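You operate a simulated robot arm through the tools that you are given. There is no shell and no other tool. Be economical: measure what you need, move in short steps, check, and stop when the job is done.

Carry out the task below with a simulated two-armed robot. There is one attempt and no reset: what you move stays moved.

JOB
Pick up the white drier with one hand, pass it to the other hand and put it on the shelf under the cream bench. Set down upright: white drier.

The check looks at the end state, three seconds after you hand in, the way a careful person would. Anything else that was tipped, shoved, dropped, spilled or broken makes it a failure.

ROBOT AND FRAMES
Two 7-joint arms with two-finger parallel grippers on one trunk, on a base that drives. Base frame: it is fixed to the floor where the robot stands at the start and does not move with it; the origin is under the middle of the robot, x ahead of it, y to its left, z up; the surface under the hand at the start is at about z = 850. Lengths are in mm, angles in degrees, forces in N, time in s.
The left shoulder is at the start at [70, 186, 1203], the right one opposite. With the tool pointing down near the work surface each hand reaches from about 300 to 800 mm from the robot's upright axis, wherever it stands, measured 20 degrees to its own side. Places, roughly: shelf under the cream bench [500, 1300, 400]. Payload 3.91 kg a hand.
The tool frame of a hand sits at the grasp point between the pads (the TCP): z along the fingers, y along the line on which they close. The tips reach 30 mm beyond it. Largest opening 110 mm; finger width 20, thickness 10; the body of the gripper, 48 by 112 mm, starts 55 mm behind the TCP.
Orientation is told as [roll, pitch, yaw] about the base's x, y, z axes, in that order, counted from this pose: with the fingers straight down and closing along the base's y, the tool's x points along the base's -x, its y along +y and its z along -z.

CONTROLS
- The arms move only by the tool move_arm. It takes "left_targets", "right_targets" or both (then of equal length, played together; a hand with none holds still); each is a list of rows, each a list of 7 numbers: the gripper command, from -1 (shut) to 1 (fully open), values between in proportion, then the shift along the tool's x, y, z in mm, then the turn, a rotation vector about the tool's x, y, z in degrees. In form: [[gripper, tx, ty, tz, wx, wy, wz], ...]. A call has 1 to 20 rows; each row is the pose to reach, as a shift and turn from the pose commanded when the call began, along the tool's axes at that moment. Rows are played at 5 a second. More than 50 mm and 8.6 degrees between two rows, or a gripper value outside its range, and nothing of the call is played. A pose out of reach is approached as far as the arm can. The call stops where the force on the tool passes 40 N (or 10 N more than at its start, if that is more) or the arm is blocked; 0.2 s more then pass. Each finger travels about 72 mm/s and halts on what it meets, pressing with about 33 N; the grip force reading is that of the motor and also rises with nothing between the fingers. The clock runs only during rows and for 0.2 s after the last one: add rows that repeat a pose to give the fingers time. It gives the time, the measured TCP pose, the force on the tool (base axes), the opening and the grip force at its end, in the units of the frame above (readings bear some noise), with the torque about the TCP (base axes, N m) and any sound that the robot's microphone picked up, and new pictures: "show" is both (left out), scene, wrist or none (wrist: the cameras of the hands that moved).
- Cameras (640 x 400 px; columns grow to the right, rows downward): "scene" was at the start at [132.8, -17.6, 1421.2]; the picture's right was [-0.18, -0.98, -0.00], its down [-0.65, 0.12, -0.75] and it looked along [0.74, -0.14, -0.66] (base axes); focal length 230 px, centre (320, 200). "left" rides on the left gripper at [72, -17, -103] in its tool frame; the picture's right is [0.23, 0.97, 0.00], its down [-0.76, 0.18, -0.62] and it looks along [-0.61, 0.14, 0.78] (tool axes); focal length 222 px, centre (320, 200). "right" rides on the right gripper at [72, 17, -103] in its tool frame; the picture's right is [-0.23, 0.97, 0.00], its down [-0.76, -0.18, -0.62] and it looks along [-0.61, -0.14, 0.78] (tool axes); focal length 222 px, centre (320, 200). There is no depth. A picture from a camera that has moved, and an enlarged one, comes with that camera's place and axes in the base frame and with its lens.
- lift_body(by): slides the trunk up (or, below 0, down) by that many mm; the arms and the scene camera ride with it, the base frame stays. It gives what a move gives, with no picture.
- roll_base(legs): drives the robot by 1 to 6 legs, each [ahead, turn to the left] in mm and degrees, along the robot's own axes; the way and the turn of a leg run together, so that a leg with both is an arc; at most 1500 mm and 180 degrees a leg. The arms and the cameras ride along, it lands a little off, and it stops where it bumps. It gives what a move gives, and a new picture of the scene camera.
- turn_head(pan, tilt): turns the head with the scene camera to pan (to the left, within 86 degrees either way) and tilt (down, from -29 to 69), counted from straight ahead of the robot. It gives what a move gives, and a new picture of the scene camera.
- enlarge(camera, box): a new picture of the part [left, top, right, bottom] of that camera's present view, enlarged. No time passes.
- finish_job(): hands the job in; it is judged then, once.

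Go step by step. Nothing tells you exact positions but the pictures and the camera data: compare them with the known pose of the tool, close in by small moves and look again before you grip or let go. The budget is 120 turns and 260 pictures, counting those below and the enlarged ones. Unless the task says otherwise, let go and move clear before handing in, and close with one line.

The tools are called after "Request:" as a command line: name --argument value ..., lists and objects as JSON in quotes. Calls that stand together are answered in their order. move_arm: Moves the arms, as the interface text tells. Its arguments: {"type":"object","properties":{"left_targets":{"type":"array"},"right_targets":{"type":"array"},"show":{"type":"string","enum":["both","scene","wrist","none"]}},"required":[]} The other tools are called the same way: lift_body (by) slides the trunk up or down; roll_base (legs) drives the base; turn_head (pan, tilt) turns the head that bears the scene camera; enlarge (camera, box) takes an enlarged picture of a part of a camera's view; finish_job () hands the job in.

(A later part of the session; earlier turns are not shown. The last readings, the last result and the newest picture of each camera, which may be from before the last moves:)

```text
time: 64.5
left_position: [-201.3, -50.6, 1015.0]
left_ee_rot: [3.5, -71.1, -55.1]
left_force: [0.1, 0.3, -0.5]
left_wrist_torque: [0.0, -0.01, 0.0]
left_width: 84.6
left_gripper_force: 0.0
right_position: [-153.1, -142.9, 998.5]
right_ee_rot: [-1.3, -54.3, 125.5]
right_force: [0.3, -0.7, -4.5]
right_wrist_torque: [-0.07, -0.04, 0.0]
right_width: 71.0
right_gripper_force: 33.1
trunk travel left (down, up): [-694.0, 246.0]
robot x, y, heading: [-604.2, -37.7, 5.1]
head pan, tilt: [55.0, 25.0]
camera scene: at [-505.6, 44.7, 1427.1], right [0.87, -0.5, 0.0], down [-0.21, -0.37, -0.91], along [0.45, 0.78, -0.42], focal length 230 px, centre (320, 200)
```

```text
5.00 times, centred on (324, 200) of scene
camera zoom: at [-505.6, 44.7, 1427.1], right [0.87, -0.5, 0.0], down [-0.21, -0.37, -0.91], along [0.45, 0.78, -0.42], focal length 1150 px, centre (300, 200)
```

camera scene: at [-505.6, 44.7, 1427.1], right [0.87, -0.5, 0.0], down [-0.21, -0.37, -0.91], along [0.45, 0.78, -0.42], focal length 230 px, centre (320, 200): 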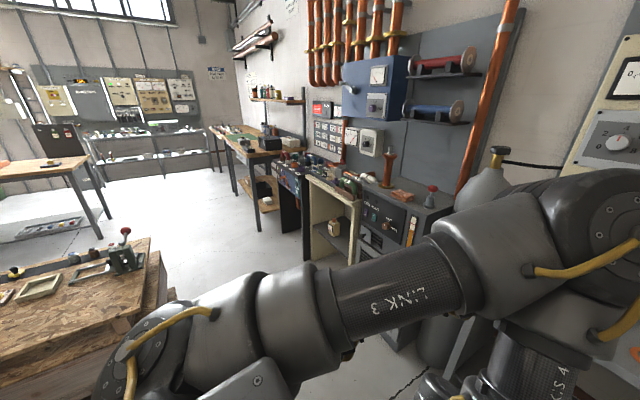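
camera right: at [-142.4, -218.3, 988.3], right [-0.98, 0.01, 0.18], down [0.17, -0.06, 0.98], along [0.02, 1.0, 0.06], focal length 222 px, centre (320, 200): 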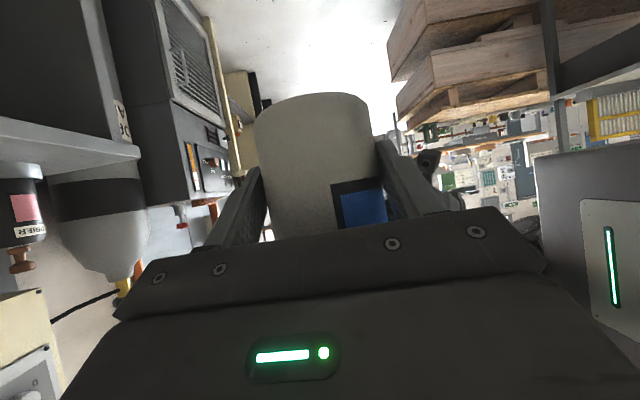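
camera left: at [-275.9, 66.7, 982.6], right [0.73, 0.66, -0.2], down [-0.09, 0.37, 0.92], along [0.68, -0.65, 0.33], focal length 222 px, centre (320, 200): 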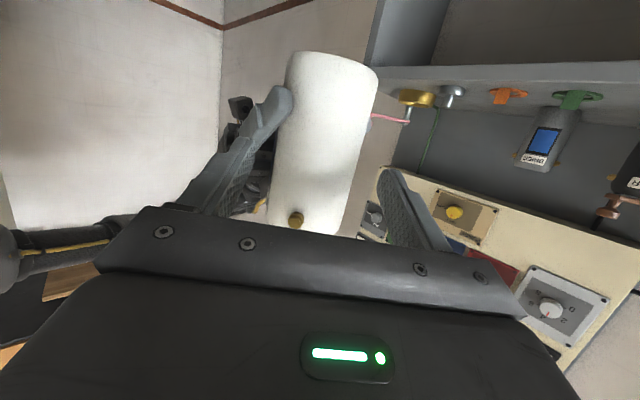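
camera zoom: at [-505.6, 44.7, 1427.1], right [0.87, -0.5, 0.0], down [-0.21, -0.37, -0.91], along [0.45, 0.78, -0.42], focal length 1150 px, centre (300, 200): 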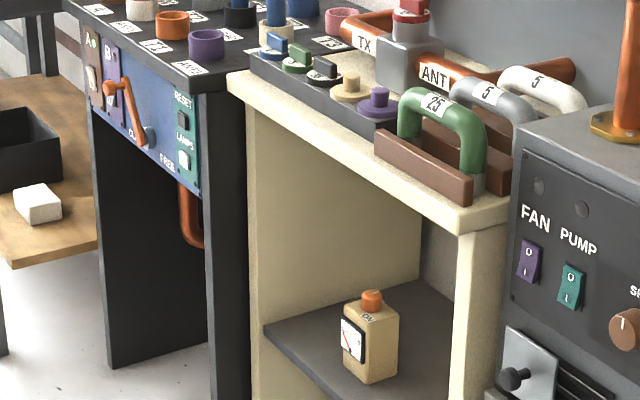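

The bench opening is roughly 390 mm tall, with its front at x≈240–285 and y≈980–1510, and a cream bottle already stands on the shelf near [340, 1290]. A 45°-tilted left grasp will fit, so I'll retract and steepen the left hand.

Request:
move_arm --left_targets '[[1, -24, 1, -13, 0.7, 5.2, 0], [1, -47, 3, -26, 1.4, 10.4, 0], [1, -70, 5, -40, 2, 15.6, 0], [1, -93, 6, -53, 2.7, 20.8, 0], [1, -117, 8, -66, 3.4, 26, 0], [1, -117, 8, -66, 3.4, 26, 0]]' --show "none"

Request:
turn_head --pan 0 --tilt 40

```text
time: 65.9
left_position: [-307.3, -86.4, 1172.1]
left_ee_rot: [-1.1, -45.5, -53.8]
left_force: [0.0, 0.5, -0.2]
left_wrist_torque: [0.0, -0.01, 0.02]
left_width: 110.0
left_gripper_force: 0.1
left hand out of reach, approached as far as the arm can: row 1, 2, 3, 4, 5, 6
right_position: [-152.7, -138.1, 998.4]
right_ee_rot: [-1.1, -54.1, 125.4]
right_force: [-1.4, 0.3, -4.7]
right_wrist_torque: [-0.07, -0.04, -0.02]
right_width: 70.7
right_gripper_force: 32.4
trunk travel left (down, up): [-694.0, 246.0]
robot x, y, heading: [-600.0, -39.5, 4.9]
head pan, tilt: [55.0, 25.0]
```

```text
time: 67.2
left_position: [-307.3, -88.5, 1172.1]
left_ee_rot: [-1.0, -45.5, -53.7]
left_force: [0.7, 0.3, 0.5]
left_wrist_torque: [0.01, 0.03, 0.06]
left_width: 109.8
left_gripper_force: 0.1
right_position: [-153.9, -141.2, 1000.0]
right_ee_rot: [-1.1, -54.4, 125.4]
right_force: [0.5, 0.5, -4.7]
right_wrist_torque: [-0.04, -0.04, -0.03]
right_width: 71.0
right_gripper_force: 33.3
trunk travel left (down, up): [-694.0, 246.0]
robot x, y, heading: [-602.0, -40.9, 5.0]
head pan, tilt: [0.0, 40.0]
camera scene: at [-467.2, -27.7, 1403.8], right [0.09, -1.0, 0.0], down [-0.64, -0.06, -0.77], along [0.76, 0.07, -0.64], focal length 230 px, centre (320, 200)
```

scene: 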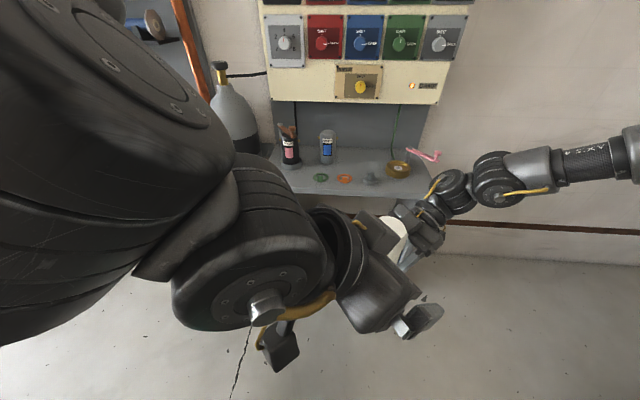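

The left arm drifted because of its joint limits again. I'll reset it to a comfortable pose pointing straight down, already yawed about -54°, and tilt from there instead.

Request:
move_arm --left_targets '[[1, 4, 37, -18, 0, 7.5, 0], [1, 8, 73, -36, 0, 15, 0], [1, 12, 110, -53, 0, 22.7, 0], [1, 16, 147, -71, 0, 30.3, 0], [1, 20, 183, -89, 0, 38, 0], [1, 24, 220, -107, 0, 45.5, 0], [1, 24, 220, -107, 0, 45.5, 0]]' --show "scene"

```text
time: 68.8
left_position: [-400.6, 54.0, 1172.6]
left_ee_rot: [-0.7, 0.5, -54.7]
left_force: [-0.6, -0.3, -0.7]
left_wrist_torque: [0.01, 0.0, 0.01]
left_width: 109.9
left_gripper_force: 0.0
left hand out of reach, approached as far as the arm can: row 1, 2, 3, 4, 5, 6, 7
right_position: [-152.6, -142.0, 997.6]
right_ee_rot: [-1.2, -54.3, 125.4]
right_force: [0.0, -0.2, -5.2]
right_wrist_torque: [-0.02, -0.07, 0.03]
right_width: 71.0
right_gripper_force: 33.2
trunk travel left (down, up): [-694.0, 246.0]
robot x, y, heading: [-603.0, -36.3, 5.0]
head pan, tilt: [0.0, 40.0]
camera scene: at [-467.0, -27.8, 1403.8], right [0.09, -1.0, 0.0], down [-0.64, -0.06, -0.77], along [0.76, 0.07, -0.64], focal length 230 px, centre (320, 200)
```

scene: 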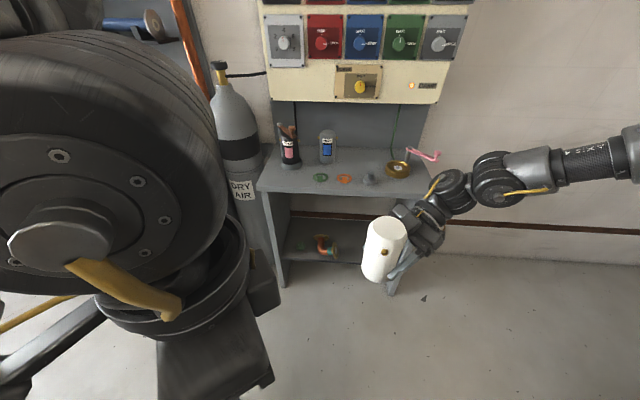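

Still folded. I'll unwind the yaw while moving forward and up, back to the starting arm posture.

Request:
move_arm --left_targets '[[1, -6, 21, -8, 0, 0, -7.5], [1, -12, 42, -16, 0, 0, -15], [1, -18, 64, -25, 0, 0, -22.5], [1, -24, 85, -34, 0, 0, -30], [1, -30, 106, -42, 0, 0, -37.5], [1, -36, 128, -51, 0, 0, -45], [1, -41, 149, -60, 0, 0, -52], [1, -41, 149, -60, 0, 0, -54]]' --show "scene"

```text
time: 70.5
left_position: [-264.2, 113.3, 1229.5]
left_ee_rot: [0.0, 0.7, -0.5]
left_force: [-0.5, 0.2, -0.3]
left_wrist_torque: [0.03, 0.01, -0.02]
left_width: 109.9
left_gripper_force: 0.1
left hand out of reach, approached as far as the arm can: row 2, 3, 4, 5, 6, 7, 8
right_position: [-152.6, -141.9, 998.9]
right_ee_rot: [-1.1, -54.4, 125.4]
right_force: [0.7, 0.5, -5.0]
right_wrist_torque: [-0.07, -0.06, 0.01]
right_width: 70.8
right_gripper_force: 32.7
trunk travel left (down, up): [-694.0, 246.0]
robot x, y, heading: [-602.8, -36.3, 5.1]
head pan, tilt: [0.0, 40.0]
camera scene: at [-467.2, -27.7, 1403.8], right [0.09, -1.0, 0.0], down [-0.64, -0.06, -0.77], along [0.76, 0.07, -0.64], focal length 230 px, centre (320, 200)
```

scene: 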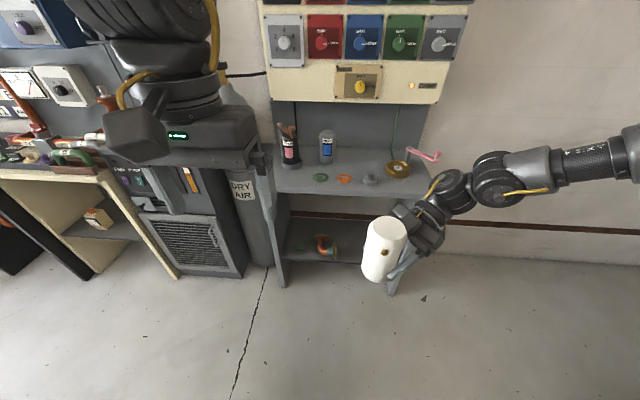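

The left hand points down again near its starting posture. I'll extend it forward and down to see whether it moves freely.

Request:
move_arm --left_targets '[[1, -30, 5, 20, 0, 0, 0], [1, -60, 10, 40, 0, 0, 0], [1, -90, 15, 60, 0, 0, 0], [1, -120, 20, 80, 0, 0, 0], [1, -150, 20, 100, 0, 0, 0], [1, -150, 20, 100, 0, 0, 0]]' --show "scene"

```text
time: 72.0
left_position: [-134.1, 108.0, 1125.9]
left_ee_rot: [-0.1, 0.6, -0.6]
left_force: [-0.1, -0.2, 0.6]
left_wrist_torque: [0.02, -0.04, 0.03]
left_width: 110.0
left_gripper_force: 0.1
left hand out of reach, approached as far as the arm can: row 4, 5, 6
right_position: [-155.1, -141.9, 998.8]
right_ee_rot: [-1.3, -54.3, 125.6]
right_force: [0.2, -0.6, -5.0]
right_wrist_torque: [-0.06, -0.04, 0.01]
right_width: 71.0
right_gripper_force: 32.9
trunk travel left (down, up): [-694.0, 246.0]
robot x, y, heading: [-599.6, -37.6, 5.0]
head pan, tilt: [0.0, 40.0]
camera scene: at [-468.7, -27.2, 1404.0], right [0.09, -1.0, 0.0], down [-0.64, -0.06, -0.77], along [0.76, 0.07, -0.64], focal length 230 px, centre (320, 200)
```

scene: 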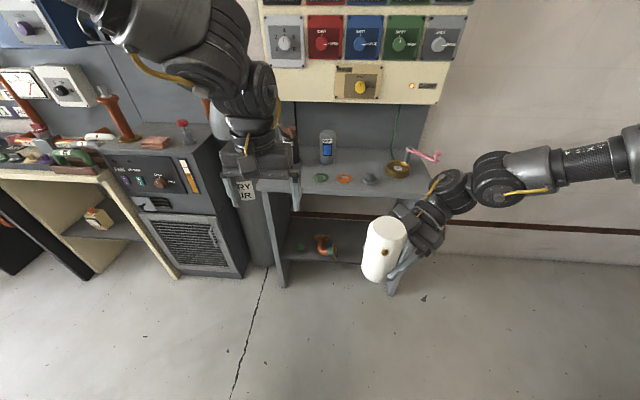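

It follows. The hands have been working too high relative to the shoulders, so I'll bring the left hand lower and then yaw it.

Request:
move_arm --left_targets '[[1, 10, 10, 40, 0, 0, 0], [1, 10, 20, 80, 0, 0, 0], [1, 10, 30, 120, 0, 0, 0], [1, 10, 40, 160, 0, 0, 7.5], [1, 10, 40, 200, 0, 0, 15], [1, 10, 40, 200, 0, 0, 22.5], [1, 10, 40, 200, 0, 0, 30], [1, 10, 40, 200, 0, 0, 37.5], [1, 10, 40, 200, 0, 0, 45], [1, 10, 40, 200, 0, 0, 45]]' --show "scene"

```text
time: 74.2
left_position: [-260.0, 36.7, 933.8]
left_ee_rot: [-2.5, -0.3, -23.4]
left_force: [0.4, -0.5, 0.6]
left_wrist_torque: [0.02, -0.02, 0.0]
left_width: 109.9
left_gripper_force: 0.0
left hand out of reach, approached as far as the arm can: row 2, 3, 4, 5, 6, 7, 8, 9, 10
right_position: [-152.9, -142.0, 998.0]
right_ee_rot: [-1.1, -54.3, 125.4]
right_force: [0.2, -0.3, -3.6]
right_wrist_torque: [-0.08, -0.08, 0.0]
right_width: 70.9
right_gripper_force: 33.1
trunk travel left (down, up): [-694.0, 246.0]
robot x, y, heading: [-602.1, -39.2, 5.1]
head pan, tilt: [0.0, 40.0]
camera scene: at [-466.7, -27.0, 1403.7], right [0.09, -1.0, 0.0], down [-0.64, -0.06, -0.77], along [0.76, 0.07, -0.64], focal length 230 px, centre (320, 200)
```

scene: 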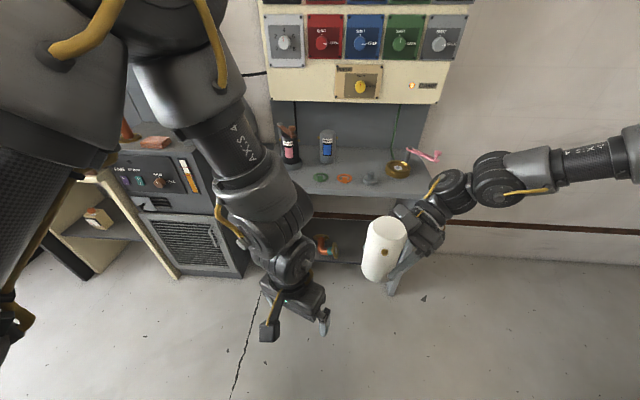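

I'll check which direction the left arm moves freely by nudging it forward with its orientation held.

Request:
move_arm --left_targets '[[1, -15, 8, 0, 0, 0, 0], [1, -30, 16, 0, 0, 0, 0], [1, -45, 24, 0, 0, 0, 0], [1, -60, 32, 0, 0, 0, 0], [1, -75, 40, 0, 0, 0, 0], [1, -90, 48, 0, 0, 0, 0], [1, -90, 48, 0, 0, 0, 0]]' --show "scene"

```text
time: 75.8
left_position: [-202.7, 5.5, 957.3]
left_ee_rot: [-2.9, -0.9, -21.8]
left_force: [0.1, -0.7, -0.1]
left_wrist_torque: [-0.01, 0.0, -0.01]
left_width: 110.1
left_gripper_force: 0.0
left hand out of reach, approached as far as the arm can: row 1, 2, 3, 4, 5, 6, 7
right_position: [-153.1, -140.9, 997.4]
right_ee_rot: [-1.3, -54.3, 125.5]
right_force: [0.0, 0.4, -4.3]
right_wrist_torque: [-0.03, -0.03, 0.03]
right_width: 70.9
right_gripper_force: 32.8
trunk travel left (down, up): [-694.0, 246.0]
robot x, y, heading: [-603.5, -36.0, 4.9]
head pan, tilt: [0.0, 40.0]
camera scene: at [-467.0, -27.5, 1403.8], right [0.09, -1.0, 0.0], down [-0.64, -0.06, -0.77], along [0.76, 0.07, -0.64], focal length 230 px, centre (320, 200)
```

scene: 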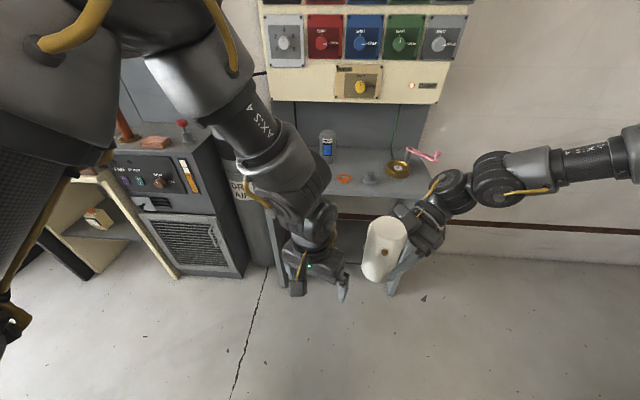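

The elbow is stuck inward, near the head. I'll swing the left arm outward to the left to bring the elbow out, mirroring the right arm's posture.

Request:
move_arm --left_targets '[[1, 10, 38, -9, 0, 0, -4.2], [1, 20, 77, -18, 0, 0, -8.4], [1, 30, 115, -28, 0, 0, -12.6], [1, 41, 154, -37, 0, 0, -16.8], [1, 51, 192, -46, 0, 0, -21], [1, 61, 231, -56, 0, 0, -25.2], [1, 71, 270, -65, 0, 0, -29.4], [1, 82, 308, -74, 0, 0, -33.6], [1, 92, 346, -84, 0, 0, -37.8], [1, 103, 385, -93, 0, 0, -42], [1, 103, 385, -93, 0, 0, -42]]' --show "none"

Request:
turn_head --pan 35 --tilt 30

```text
time: 78.2
left_position: [-195.7, 264.3, 1028.4]
left_ee_rot: [1.0, -0.4, 15.7]
left_force: [-0.7, 0.0, 0.0]
left_wrist_torque: [0.04, 0.03, 0.01]
left_width: 109.9
left_gripper_force: 0.0
left hand out of reach, approached as far as the arm can: row 1, 2, 3, 4, 5, 6, 7, 8, 9, 10, 11
right_position: [-151.5, -141.6, 998.3]
right_ee_rot: [-1.1, -54.3, 125.4]
right_force: [-0.2, 0.1, -4.5]
right_wrist_torque: [-0.04, -0.03, -0.03]
right_width: 70.9
right_gripper_force: 33.3
trunk travel left (down, up): [-694.0, 246.0]
robot x, y, heading: [-602.0, -37.3, 4.8]
head pan, tilt: [0.0, 40.0]
```

```text
time: 79.2
left_position: [-196.4, 265.5, 1027.3]
left_ee_rot: [0.9, -0.4, 15.8]
left_force: [0.7, 0.2, -0.7]
left_wrist_torque: [-0.01, 0.01, -0.03]
left_width: 110.0
left_gripper_force: 0.0
right_position: [-152.5, -141.4, 998.2]
right_ee_rot: [-1.1, -54.3, 125.4]
right_force: [-0.1, -0.7, -5.2]
right_wrist_torque: [-0.08, -0.03, -0.03]
right_width: 71.3
right_gripper_force: 32.9
trunk travel left (down, up): [-694.0, 246.0]
robot x, y, heading: [-603.5, -35.8, 5.4]
head pan, tilt: [35.0, 30.0]
camera scene: at [-482.4, 23.3, 1419.1], right [0.64, -0.77, 0.0], down [-0.38, -0.32, -0.87], along [0.66, 0.56, -0.5], focal length 230 px, centre (320, 200)
```

scene: 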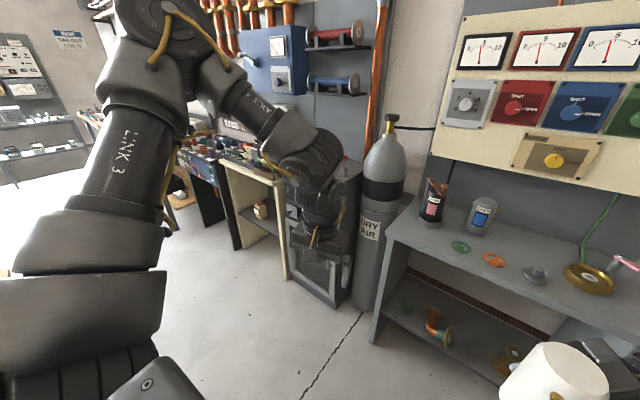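

The left elbow is now high and further out. I'll extend the arm forward and outward once more to open it up.

Request:
move_arm --left_targets '[[1, -20, 20, 8, 0, 0, 0], [1, -40, 40, 16, 0, 0, 0], [1, -60, 60, 24, 0, 0, 0], [1, -80, 80, 32, 0, 0, 0], [1, -100, 100, 40, 0, 0, 0], [1, -120, 120, 48, 0, 0, 0], [1, -140, 120, 56, 0, 0, 0], [1, -160, 120, 64, 0, 0, 0], [1, -160, 120, 64, 0, 0, 0]]' --show "scene"

```text
time: 81.2
left_position: [-192.9, 265.3, 995.4]
left_ee_rot: [0.9, -0.5, 15.8]
left_force: [0.2, -0.2, -0.9]
left_wrist_torque: [0.01, -0.02, -0.04]
left_width: 109.8
left_gripper_force: 0.1
left hand out of reach, approached as far as the arm can: row 1, 2, 3, 4, 5, 6, 7, 8, 9
right_position: [-153.1, -142.2, 997.3]
right_ee_rot: [-1.2, -54.2, 125.4]
right_force: [-0.4, -0.6, -5.1]
right_wrist_torque: [-0.05, -0.06, -0.01]
right_width: 70.9
right_gripper_force: 33.1
trunk travel left (down, up): [-694.0, 246.0]
robot x, y, heading: [-600.9, -37.3, 4.8]
head pan, tilt: [35.0, 30.0]
camera scene: at [-482.4, 23.4, 1419.2], right [0.64, -0.77, 0.0], down [-0.38, -0.32, -0.87], along [0.66, 0.56, -0.5], focal length 230 px, centre (320, 200)
```

scene: 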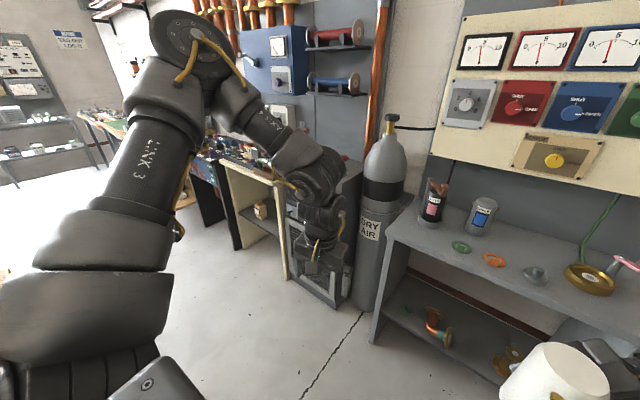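

Position is blocked without any contact, so a wrist joint is probably wound to its limit. I'll test turning the hand about its own axis one way.

Request:
move_arm --left_targets '[[1, 0, 0, 0, 0, 0, -8], [1, 0, 0, 0, 0, 0, -16], [1, 0, 0, 0, 0, 0, -24], [1, 0, 0, 0, 0, 0, -32], [1, 0, 0, 0, 0, 0, -40], [1, -20, 0, 0, 0, 0, -40], [1, -40, 0, 0, 0, 0, -40], [1, -60, 0, 0, 0, 0, -40], [1, -60, 0, 0, 0, 0, -40]]' --show "none"

```text
time: 83.2
left_position: [-128.7, 282.8, 993.5]
left_ee_rot: [0.4, -0.7, 55.5]
left_force: [-1.2, -0.4, -0.7]
left_wrist_torque: [0.02, -0.01, 0.03]
left_width: 109.9
left_gripper_force: 0.0
right_position: [-153.6, -141.4, 997.1]
right_ee_rot: [-1.1, -54.3, 125.4]
right_force: [-0.5, -0.1, -4.2]
right_wrist_torque: [-0.04, -0.09, 0.03]
right_width: 71.0
right_gripper_force: 33.3
trunk travel left (down, up): [-694.0, 246.0]
robot x, y, heading: [-603.4, -36.5, 5.0]
head pan, tilt: [35.0, 30.0]
```

That frees it: the left hand's roll was wound the wrong way, and turning positive works. So I'll continue to yaw +125°, which puts the camera on top once it is pitched. At the same time the right hand carries the drier 150 mm further forward.

Request:
move_arm --left_targets '[[1, 0, 0, 0, 0, 0, -7.8], [1, 0, 0, 0, 0, 0, -15.6], [1, 0, 0, 0, 0, 0, -23.4], [1, 0, 0, 0, 0, 0, -31.2], [1, 0, 0, 0, 0, 0, -39], [1, 0, 0, 0, 0, 0, -46.8], [1, 0, 0, 0, 0, 0, -54.6], [1, 0, 0, 0, 0, 0, -62.4], [1, 0, 0, 0, 0, 0, -70], [1, 0, 0, 0, 0, 0, -70]]' --right_targets '[[-1, 10, -15, -7, 1, 0, 0.7], [-1, 19, -30, -14, 2, 0, 1.4], [-1, 29, -45, -21, 3, 0, 2.2], [-1, 39, -60, -28, 4, 0, 2.9], [-1, 48, -75, -35, 5, 0, 3.6], [-1, 58, -90, -42, 6, 0, 4.3], [-1, 68, -105, -49, 7, 0, 5], [-1, 77.5, -119.4, -56.3, 8.1, 0, 5.8], [-1, 77.5, -119.4, -56.3, 8.1, 0, 5.8], [-1, 77.5, -119.4, -56.3, 8.1, 0, 5.8]]' --show "none"

Request:
turn_head --pan 10 --tilt 35

```text
time: 85.4
left_position: [-128.5, 280.9, 990.6]
left_ee_rot: [-0.7, -0.7, 125.6]
left_force: [0.2, 0.0, -0.2]
left_wrist_torque: [-0.02, 0.0, 0.03]
left_width: 110.0
left_gripper_force: 0.1
right_position: [-36.2, -172.8, 1001.5]
right_ee_rot: [-1.1, -54.3, 115.4]
right_force: [-0.4, -1.0, -5.3]
right_wrist_torque: [-0.05, -0.03, -0.02]
right_width: 70.9
right_gripper_force: 32.8
right hand out of reach, approached as far as the arm can: row 4, 5, 6, 7, 8, 9, 10
trunk travel left (down, up): [-694.0, 246.0]
robot x, y, heading: [-600.5, -40.3, 4.9]
head pan, tilt: [35.0, 30.0]
```

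```text
time: 86.2
left_position: [-127.2, 280.8, 990.8]
left_ee_rot: [-0.6, -0.8, 125.5]
left_force: [-0.2, 0.0, -0.1]
left_wrist_torque: [0.0, 0.01, -0.03]
left_width: 110.1
left_gripper_force: 0.1
right_position: [-36.3, -172.4, 1002.1]
right_ee_rot: [-1.1, -54.4, 115.5]
right_force: [0.6, 0.3, -3.5]
right_wrist_torque: [-0.06, -0.05, -0.02]
right_width: 70.8
right_gripper_force: 33.4
trunk travel left (down, up): [-694.0, 246.0]
robot x, y, heading: [-600.0, -35.5, 5.1]
head pan, tilt: [10.0, 35.0]
camera scene: at [-466.6, -11.8, 1411.4], right [0.26, -0.97, 0.0], down [-0.55, -0.15, -0.82], along [0.79, 0.21, -0.57], focal length 230 px, centre (320, 200)
```

scene: 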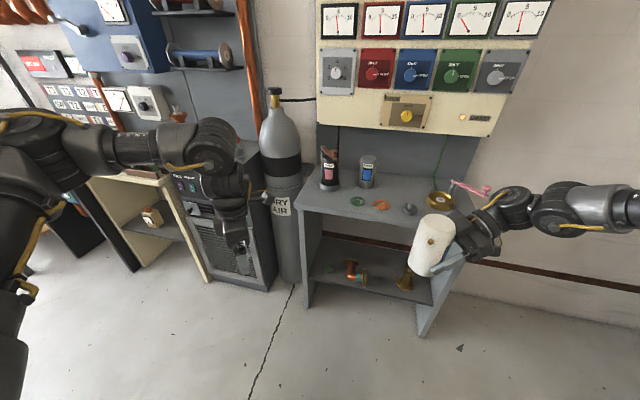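

The left arm now has a clean elbow-out posture. I'll pitch the left hand up to point right and forward at 15° tilt with the camera on top, while bringing it closer.

Request:
move_arm --left_targets '[[1, 15, 10, -8, 0, 8.3, 0], [1, 30, 19, -16, 0, 16.7, 0], [1, 45, 29, -23, 0, 25, 0], [1, 60, 38, -31, 0, 33.3, 0], [1, 75, 48, -39, 0, 41.7, 0], [1, 90, 58, -47, 0, 50, 0], [1, 105, 67, -54, 0, 58.3, 0], [1, 120, 77, -62, 0, 66.7, 0], [1, 135, 86, -70, 0, 75, 0], [1, 135, 86, -70, 0, 75, 0]]'

```text
time: 88.5
left_position: [-120.4, 120.5, 1058.8]
left_ee_rot: [-2.2, 74.4, 123.4]
left_force: [0.1, 0.1, -0.6]
left_wrist_torque: [0.0, -0.02, -0.03]
left_width: 110.0
left_gripper_force: 0.1
right_position: [-36.1, -172.4, 1002.8]
right_ee_rot: [-1.2, -54.4, 115.6]
right_force: [-0.3, 0.6, -4.1]
right_wrist_torque: [-0.06, -0.01, 0.01]
right_width: 70.9
right_gripper_force: 32.9
trunk travel left (down, up): [-694.0, 246.0]
robot x, y, heading: [-602.7, -39.9, 5.0]
head pan, tilt: [10.0, 35.0]
camera scene: at [-466.7, -12.0, 1411.4], right [0.26, -0.97, 0.0], down [-0.55, -0.15, -0.82], along [0.79, 0.21, -0.57], focal length 230 px, centre (320, 200)
camera left: at [-153.6, 193.5, 1155.6], right [-0.76, -0.62, 0.21], down [-0.61, 0.56, -0.57], along [0.23, -0.56, -0.8], focal length 222 px, centre (320, 200)
```

scene: 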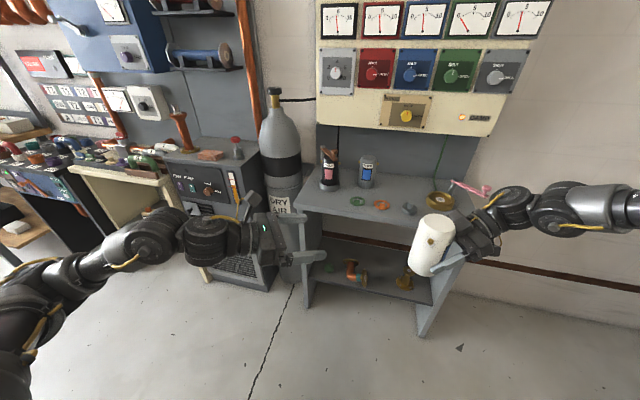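
left: 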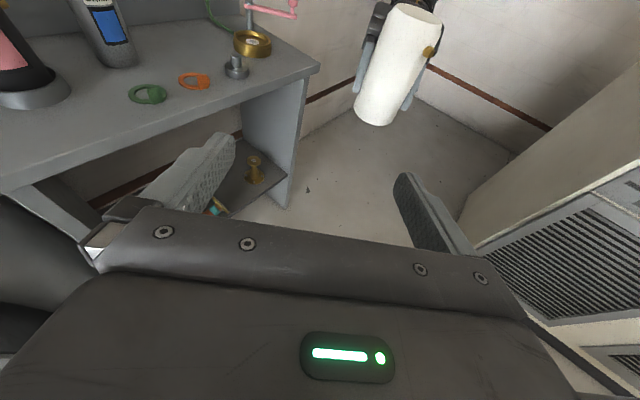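

Everything follows now. I'll go to the pre-grasp about 150 mm from the drier, turning 10° so the two hands are opposite.

Request:
move_arm --left_targets '[[1, 13, 18, 27, -2.4, 0, 0.7], [1, 27, 36, 54, -4.8, 0, 1.3], [1, 40, 53, 81, -7.2, 0, 2], [1, 54, 71, 108, -9.6, 0.1, 2.7], [1, 54, 71, 108, -9.6, 0.1, 2.7]]'

```text
time: 89.7
left_position: [-109.5, -17.2, 1081.6]
left_ee_rot: [-2.2, 74.3, 113.3]
left_force: [-0.5, 0.0, -0.4]
left_wrist_torque: [0.02, -0.02, 0.03]
left_width: 110.1
left_gripper_force: 0.0
right_position: [-36.8, -172.4, 1001.6]
right_ee_rot: [-1.1, -54.2, 115.5]
right_force: [-1.4, -0.1, -3.6]
right_wrist_torque: [-0.03, -0.05, 0.02]
right_width: 70.8
right_gripper_force: 33.1
trunk travel left (down, up): [-694.0, 246.0]
robot x, y, heading: [-601.7, -36.9, 4.9]
head pan, tilt: [10.0, 35.0]
camera scene: at [-467.2, -10.8, 1411.4], right [0.26, -0.97, 0.0], down [-0.55, -0.15, -0.82], along [0.79, 0.21, -0.57], focal length 230 px, centre (320, 200)
camera left: at [-129.8, 61.9, 1179.0], right [-0.85, -0.48, 0.21], down [-0.5, 0.65, -0.57], along [0.13, -0.59, -0.8], focal length 222 px, centre (320, 200)
```

scene: 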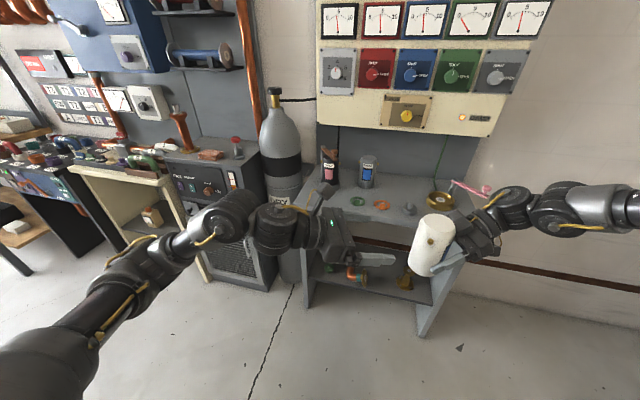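
left: 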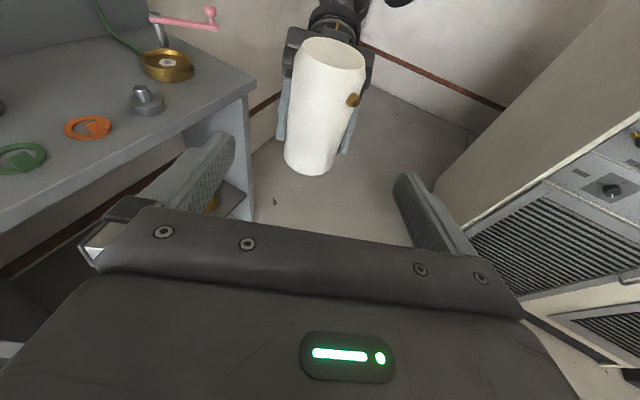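

The drier is straight ahead of the left hand, about 150 mm away and within 2 mm sideways. I'll advance 105 mm and look.

Request:
move_arm --left_targets '[[1, 0, 0, 35, 0, 0, 0], [1, 1, 1, 70, 0, 0, 0], [1, 1, 1, 105, 0, 0, 0], [1, 1, 1, 105, 0, 0, 0]]'

Request:
enlarge --camera "scene" --box '[340, 190, 500, 290]'

```text
time: 90.7
left_position: [-65.9, -107.9, 1052.9]
left_ee_rot: [-2.3, 74.3, 113.4]
left_force: [0.1, 0.9, 0.5]
left_wrist_torque: [-0.01, -0.02, 0.01]
left_width: 109.9
left_gripper_force: 0.0
right_position: [-36.8, -171.5, 1001.7]
right_ee_rot: [-1.2, -54.3, 115.4]
right_force: [0.7, 0.0, -4.7]
right_wrist_torque: [-0.09, -0.04, 0.0]
right_width: 70.9
right_gripper_force: 32.9
trunk travel left (down, up): [-694.0, 246.0]
robot x, y, heading: [-605.1, -36.4, 5.2]
head pan, tilt: [10.0, 35.0]
camera scene: at [-466.8, -11.5, 1411.4], right [0.26, -0.97, 0.0], down [-0.55, -0.15, -0.82], along [0.79, 0.21, -0.57], focal length 230 px, centre (320, 200)
camera left: at [-86.0, -30.3, 1150.8], right [-0.85, -0.48, 0.21], down [-0.5, 0.65, -0.57], along [0.13, -0.59, -0.8], focal length 222 px, centre (320, 200)
```

scene: 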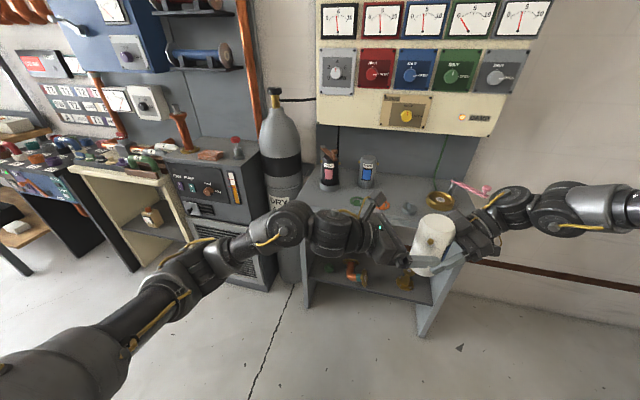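
left: 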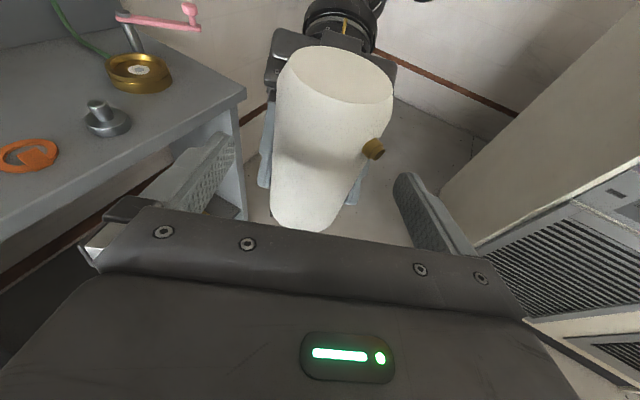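

```text
4.00 times, centred on (420, 240) of scene
camera zoom: at [-466.8, -11.5, 1411.4], right [0.26, -0.97, 0.0], down [-0.55, -0.15, -0.82], along [0.79, 0.21, -0.57], focal length 920 px, centre (-80, 40)
```

zoom: 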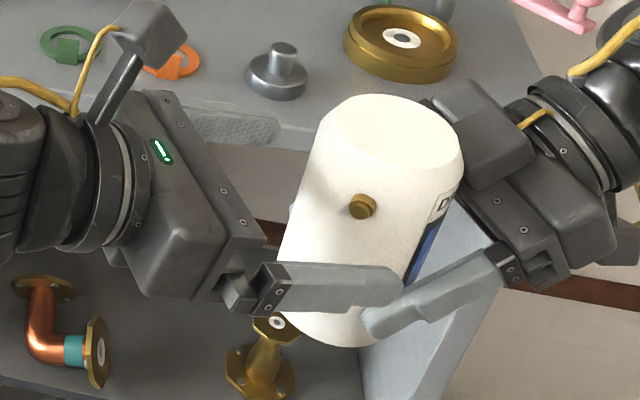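

Centred. I'll advance the last 45 mm.

Request:
move_arm --left_targets '[[1, 0, 0, 15, 0, 0, 0], [1, 0, 0, 30, 0, 0, 0], [1, 0, 0, 45, 0, 0, 0], [1, 0, 0, 45, 0, 0, 0]]'

Request:
enlarge --camera "scene" --box '[340, 190, 500, 290]'

```text
time: 91.7
left_position: [-46.2, -150.2, 1040.3]
left_ee_rot: [-2.1, 74.3, 113.4]
left_force: [0.3, 0.3, 1.2]
left_wrist_torque: [-0.02, 0.0, 0.02]
left_width: 110.1
left_gripper_force: 0.0
right_position: [-36.4, -172.5, 1002.4]
right_ee_rot: [-1.2, -54.4, 115.5]
right_force: [0.3, 0.5, -4.5]
right_wrist_torque: [-0.03, -0.05, -0.05]
right_width: 70.9
right_gripper_force: 33.1
trunk travel left (down, up): [-694.0, 246.0]
robot x, y, heading: [-604.0, -38.7, 4.9]
head pan, tilt: [10.0, 35.0]
camera scene: at [-466.6, -11.9, 1411.3], right [0.26, -0.97, 0.0], down [-0.55, -0.15, -0.82], along [0.79, 0.21, -0.57], focal length 230 px, centre (320, 200)
camera left: at [-65.9, -71.2, 1138.2], right [-0.85, -0.48, 0.21], down [-0.5, 0.65, -0.57], along [0.13, -0.59, -0.8], focal length 222 px, centre (320, 200)
```

scene: 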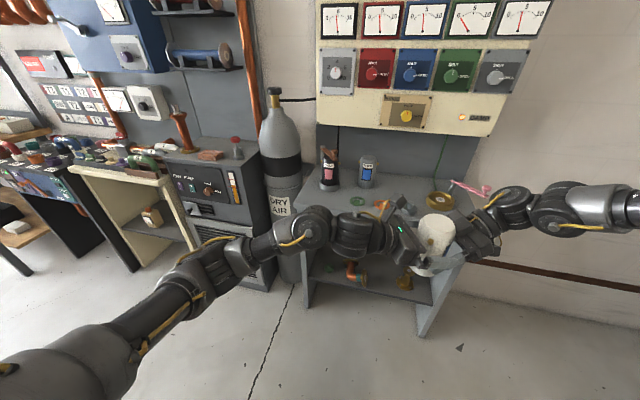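
left: 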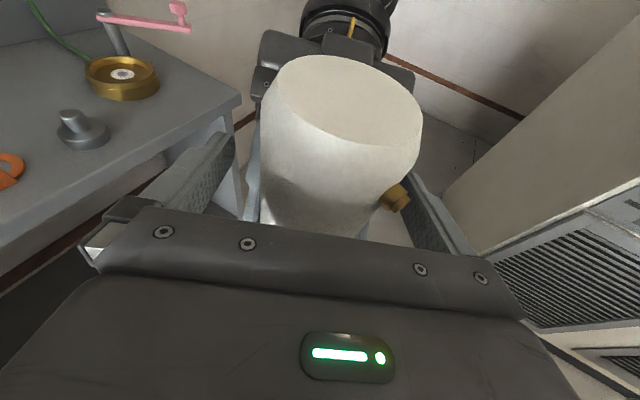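

```text
4.00 times, centred on (420, 240) of scene
camera zoom: at [-466.6, -11.9, 1411.3], right [0.26, -0.97, 0.0], down [-0.55, -0.15, -0.82], along [0.79, 0.21, -0.57], focal length 920 px, centre (-80, 40)
```

zoom: 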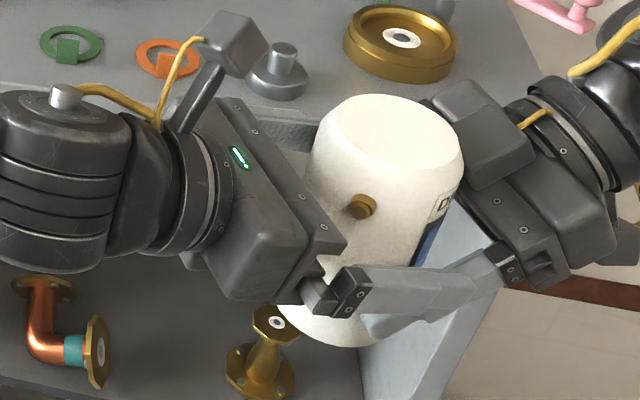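

The drier is between the left fingers, with its nozzle just above the finger line. I'll close the left gripper.

Request:
move_arm --left_targets '[[0.6, 2, 0, 0, 0, 0, 0], [0.4, -1.5, 0, 0, 0, 0, 0], [0, -1.5, 0, 0, 0, 0, 0], [-0.5, -1.5, 0, 0, 0, 0, 0], [-1, -1.5, 0, 0, 0, 0, 0], [-1, -1.5, 0, 0, 0, 0, 0], [-1, -1.5, 0, 0, 0, 0, 0]]'

Request:
enlarge --camera "scene" --box '[340, 190, 500, 290]'

```text
time: 93.2
left_position: [-47.9, -149.6, 1039.7]
left_ee_rot: [-2.0, 74.4, 113.3]
left_force: [-5.9, -3.9, 4.0]
left_wrist_torque: [-0.27, 0.13, -0.25]
left_width: 70.9
left_gripper_force: 33.5
right_position: [-36.0, -172.4, 1000.5]
right_ee_rot: [-1.3, -54.5, 115.5]
right_force: [6.4, 3.7, -9.0]
right_wrist_torque: [-0.07, 0.04, 0.06]
right_width: 71.0
right_gripper_force: 33.3
trunk travel left (down, up): [-694.0, 246.0]
robot x, y, heading: [-600.5, -41.9, 5.3]
head pan, tilt: [10.0, 35.0]
camera scene: at [-466.5, -12.1, 1411.3], right [0.26, -0.97, 0.0], down [-0.55, -0.15, -0.82], along [0.79, 0.21, -0.57], focal length 230 px, centre (320, 200)
camera left: at [-67.2, -70.2, 1137.6], right [-0.86, -0.47, 0.21], down [-0.5, 0.65, -0.57], along [0.13, -0.59, -0.8], focal length 222 px, centre (320, 200)
```

scene: 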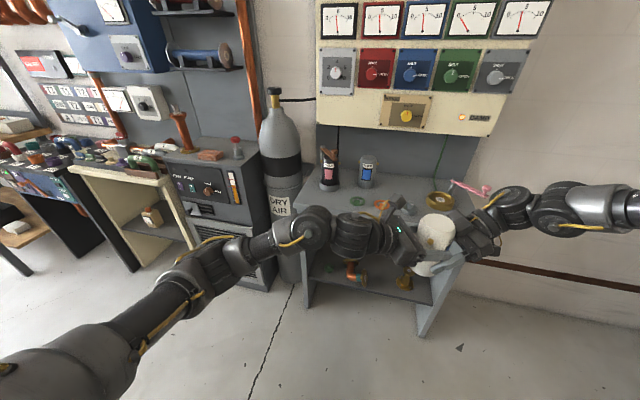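
left: 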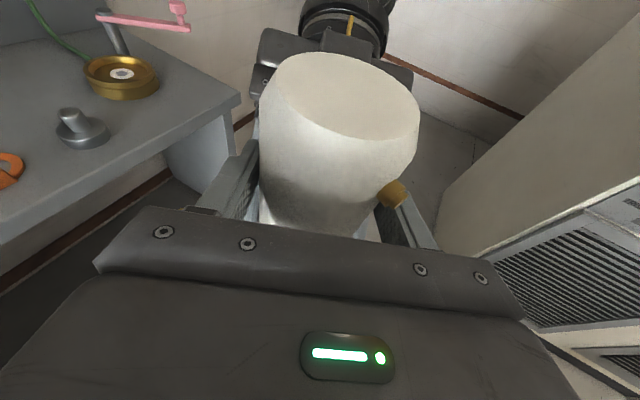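

```text
4.00 times, centred on (420, 240) of scene
camera zoom: at [-466.5, -12.1, 1411.3], right [0.26, -0.97, 0.0], down [-0.55, -0.15, -0.82], along [0.79, 0.21, -0.57], focal length 920 px, centre (-80, 40)
```

zoom: 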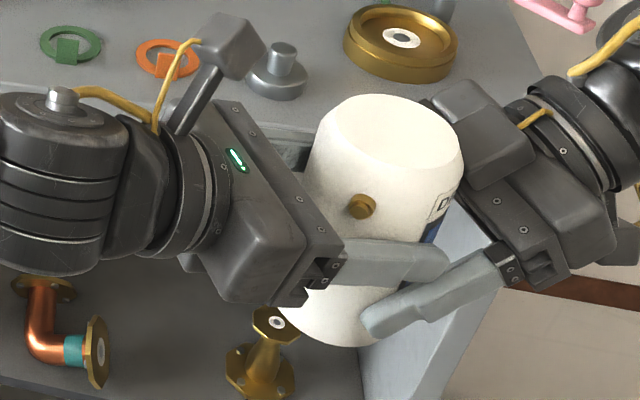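

Both hands hold the drier. I'll open the right hand and withdraw it straight back along its fingers.

Request:
move_arm --right_targets '[[0, 0, 0, 0, 0, 0, 0], [1, 0, 0, 0, 0, 0, 0], [1, 0, 0, 0, 0, 0, 0], [1, 0, 0, -15, 0, 0, 0], [1, 0, 0, -40, 0, 0, 0], [1, 0, 0, -70, 0, 0, 0], [1, 0, 0, -100, 0, 0, 0], [1, 0, 0, -130, 0, 0, 0]]'

```text
time: 95.0
left_position: [-46.4, -149.2, 1039.5]
left_ee_rot: [-2.2, 74.4, 113.4]
left_force: [0.2, 0.0, 0.1]
left_wrist_torque: [0.03, 0.04, 0.02]
left_width: 70.4
left_gripper_force: 32.7
right_position: [4.4, -269.4, 1079.2]
right_ee_rot: [-1.3, -54.4, 115.4]
right_force: [0.8, -0.7, 0.1]
right_wrist_torque: [0.02, 0.02, -0.02]
right_width: 110.1
right_gripper_force: 0.0
trunk travel left (down, up): [-694.0, 246.0]
robot x, y, heading: [-602.3, -41.5, 5.1]
head pan, tilt: [10.0, 35.0]
camera scene: at [-466.7, -12.7, 1411.3], right [0.26, -0.97, 0.0], down [-0.55, -0.15, -0.82], along [0.79, 0.21, -0.57], focal length 230 px, centre (320, 200)
camera right: at [41.2, -391.3, 1079.4], right [-0.94, -0.28, 0.17], down [0.18, 0.01, 0.98], along [-0.28, 0.96, 0.04], focal length 222 px, centre (320, 200)
```

scene: 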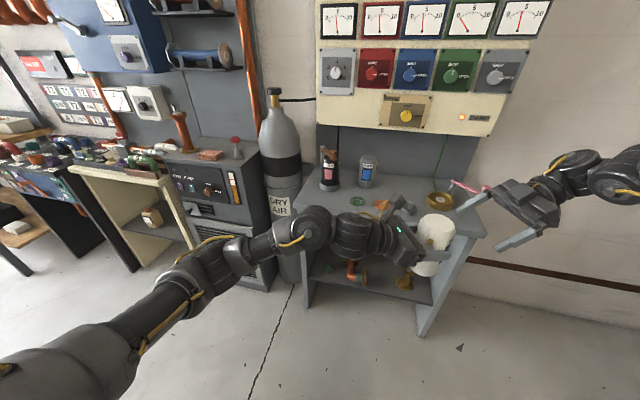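
right: 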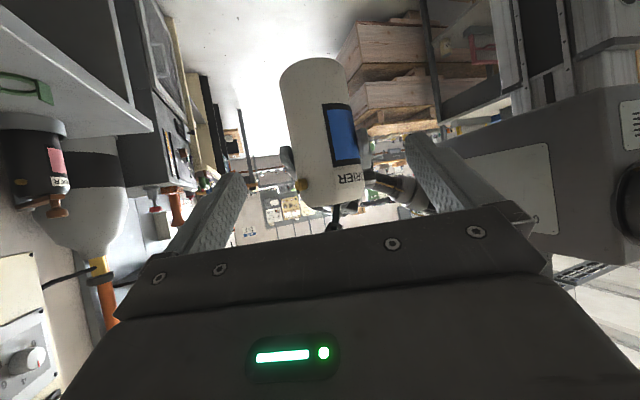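

The handover worked and the left hand holds the drier alone. Before driving, I'll look left to map the crates and the bench approach.

Request:
turn_head --pan 80 --tilt 35

Request:
turn_head --pan 45 --tilt 25

```text
time: 96.5
left_position: [-47.2, -149.0, 1040.3]
left_ee_rot: [-2.1, 74.2, 113.4]
left_force: [-1.0, 0.7, 0.2]
left_wrist_torque: [0.04, 0.07, 0.04]
left_width: 70.7
left_gripper_force: 32.9
right_position: [4.8, -268.4, 1080.1]
right_ee_rot: [-1.2, -54.4, 115.5]
right_force: [-1.1, -0.6, 0.1]
right_wrist_torque: [-0.02, 0.0, 0.01]
right_width: 110.1
right_gripper_force: 0.0
trunk travel left (down, up): [-694.0, 246.0]
robot x, y, heading: [-600.4, -36.4, 5.1]
head pan, tilt: [80.0, 35.0]
camera scene: at [-543.8, 52.7, 1411.4], right [1.0, -0.09, 0.0], down [-0.05, -0.57, -0.82], along [0.07, 0.82, -0.57], focal length 230 px, centre (320, 200)
```

scene: 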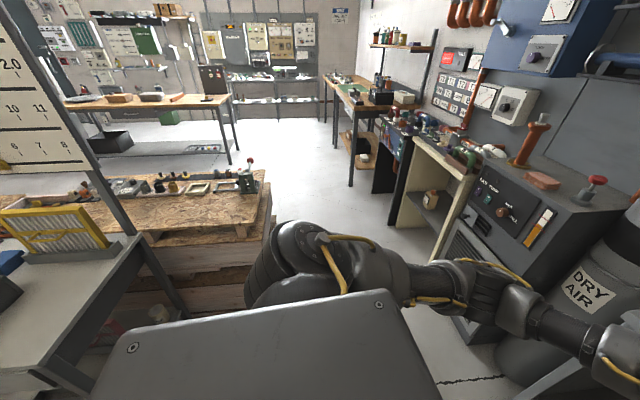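

```text
time: 97.5
left_position: [-46.6, -149.6, 1039.8]
left_ee_rot: [-2.1, 74.4, 113.5]
left_force: [0.7, -0.2, -1.6]
left_wrist_torque: [0.02, -0.01, 0.03]
left_width: 71.4
left_gripper_force: 33.0
right_position: [3.9, -267.9, 1077.5]
right_ee_rot: [-1.2, -54.4, 115.5]
right_force: [-0.1, 0.1, -0.7]
right_wrist_torque: [0.01, -0.01, 0.02]
right_width: 109.9
right_gripper_force: 0.0
trunk travel left (down, up): [-694.0, 246.0]
robot x, y, heading: [-599.5, -34.1, 4.9]
head pan, tilt: [45.0, 25.0]
camera scene: at [-492.4, 35.6, 1427.1], right [0.77, -0.64, 0.0], down [-0.27, -0.32, -0.91], along [0.58, 0.69, -0.42], focal length 230 px, centre (320, 200)
```

scene: 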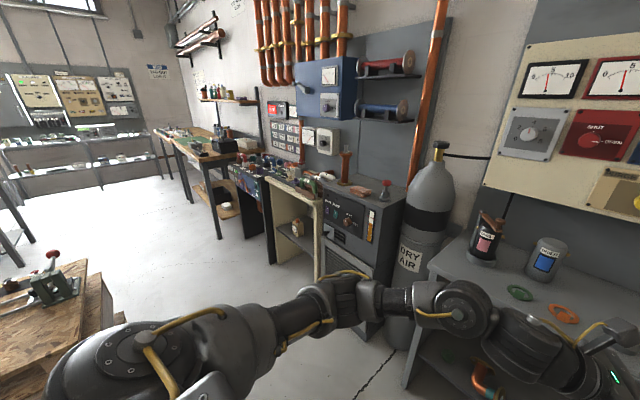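

The crates lie at about x<-720 and the bench front is at x≈240, so there is a corridor between. I'll turn the held drier about the vertical so the left hand points more forward, moving it to the left side of the robot.

Request:
move_arm --left_targets '[[-1, -8, -13.6, -28.6, 6, 0, -1.7], [-1, -16, -27, -57, 11.9, -0.1, -3.3], [-1, -24.5, -41, -86, 17.9, -0.2, -5], [-1, -33, -54, -114.5, 23.8, -0.25, -6.7], [-1, -41, -68, -143, 29.8, -0.3, -8.3], [-1, -49, -81.6, -172, 35.7, -0.4, -10], [-1, -57, -95, -200, 41.7, -0.45, -11.6], [-1, -65.5, -108.8, -229, 47.6, -0.5, -13.3], [-1, -65.5, -108.8, -229, 47.6, -0.5, -13.3]]' --show "none"

Request:
turn_head --pan 10 --tilt 35

```text
time: 99.5
left_position: [-51.3, 115.6, 1039.8]
left_ee_rot: [-2.4, 74.3, 162.8]
left_force: [0.4, -0.7, -0.1]
left_wrist_torque: [0.0, 0.07, -0.03]
left_width: 71.1
left_gripper_force: 33.1
right_position: [4.3, -269.9, 1078.5]
right_ee_rot: [-1.3, -54.3, 115.5]
right_force: [-0.9, 0.5, 0.0]
right_wrist_torque: [-0.01, -0.02, -0.03]
right_width: 110.0
right_gripper_force: 0.0
trunk travel left (down, up): [-694.0, 246.0]
robot x, y, heading: [-601.2, -39.3, 4.9]
head pan, tilt: [45.0, 25.0]
```

```text
time: 100.5
left_position: [-51.2, 114.2, 1040.4]
left_ee_rot: [-2.3, 74.4, 162.7]
left_force: [-0.8, -0.3, -0.1]
left_wrist_torque: [-0.02, 0.04, -0.01]
left_width: 71.1
left_gripper_force: 32.8
right_position: [4.5, -268.7, 1078.5]
right_ee_rot: [-1.3, -54.4, 115.5]
right_force: [-0.7, 0.3, -0.8]
right_wrist_torque: [0.0, 0.01, -0.03]
right_width: 110.0
right_gripper_force: 0.1
trunk travel left (down, up): [-694.0, 246.0]
robot x, y, heading: [-600.9, -40.0, 5.0]
head pan, tilt: [10.0, 35.0]
camera scene: at [-466.6, -11.7, 1411.4], right [0.26, -0.97, 0.0], down [-0.55, -0.15, -0.82], along [0.79, 0.21, -0.57], focal length 230 px, centre (320, 200)
```

scene: 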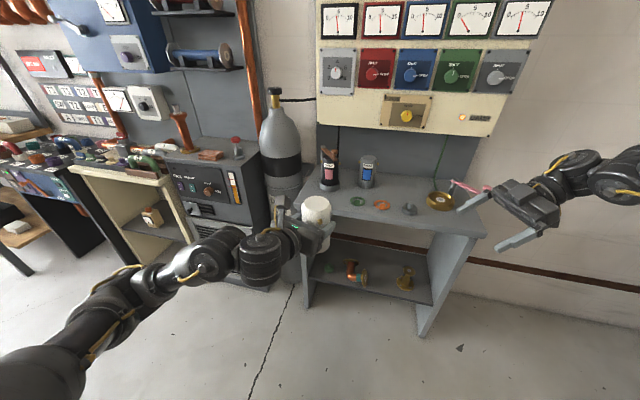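

The left hand turned cleanly with the drier upright. I'll tuck the right hand back toward the robot so it won't hit the cabinet later.

Request:
move_arm --right_targets '[[0, 2, 28, 11, 0, 0, 0], [0, 3, 56, 21, 0, 0, 0], [0, 5, 84, 32, 0, 0, 0], [0, 6, 112, 43, 0, 0, 0], [0, 8, 140, 54, 0, 0, 0], [0, 9, 168, 65, 0, 0, 0], [0, 11, 196, 75, 0, 0, 0], [0, 12, 225, 86, 0, 0, 0], [0, 12, 225, 86, 0, 0, 0]]' --show "scene"

```text
time: 102.5
left_position: [-50.8, 115.2, 1040.2]
left_ee_rot: [-2.2, 74.2, 162.8]
left_force: [-0.4, -0.2, -0.8]
left_wrist_torque: [-0.02, 0.06, -0.04]
left_width: 70.9
left_gripper_force: 33.1
right_position: [-228.8, -302.9, 1017.0]
right_ee_rot: [-1.1, -54.4, 115.3]
right_force: [0.7, 0.7, 0.2]
right_wrist_torque: [-0.01, 0.02, 0.03]
right_width: 54.8
right_gripper_force: 0.1
trunk travel left (down, up): [-694.0, 246.0]
robot x, y, heading: [-600.9, -38.2, 5.2]
head pan, tilt: [10.0, 35.0]
camera scene: at [-465.8, -11.4, 1411.2], right [0.26, -0.97, 0.0], down [-0.56, -0.15, -0.82], along [0.79, 0.21, -0.57], focal length 230 px, centre (320, 200)
```

scene: 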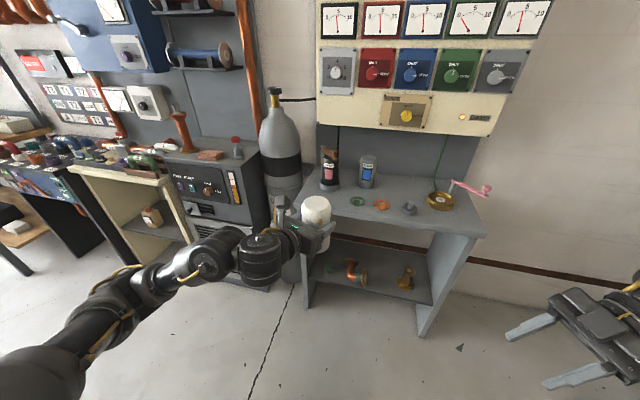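

I'll check how far the right elbow sticks out before driving.

Request:
turn_head --pan -60 --tilt 25

```text
time: 103.9
left_position: [-50.6, 113.9, 1040.4]
left_ee_rot: [-2.5, 74.4, 162.8]
left_force: [0.3, -0.3, 0.5]
left_wrist_torque: [0.01, 0.06, 0.02]
left_width: 70.9
left_gripper_force: 33.0
right_position: [-228.2, -304.5, 1016.2]
right_ee_rot: [-1.2, -54.5, 115.4]
right_force: [-0.1, -0.2, -0.3]
right_wrist_torque: [0.01, -0.01, 0.0]
right_width: 54.8
right_gripper_force: 0.0
trunk travel left (down, up): [-694.0, 246.0]
robot x, y, heading: [-603.7, -40.2, 5.3]
head pan, tilt: [-60.0, 25.0]
camera scene: at [-498.8, -110.1, 1427.1], right [-0.82, -0.57, 0.0], down [-0.24, 0.35, -0.91], along [0.52, -0.74, -0.42], focal length 230 px, centre (320, 200)
```

scene: 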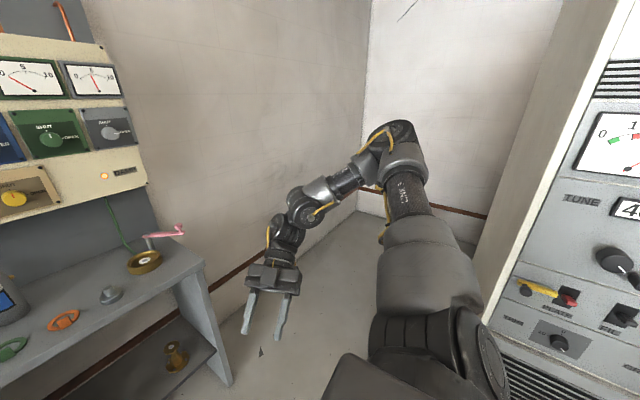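

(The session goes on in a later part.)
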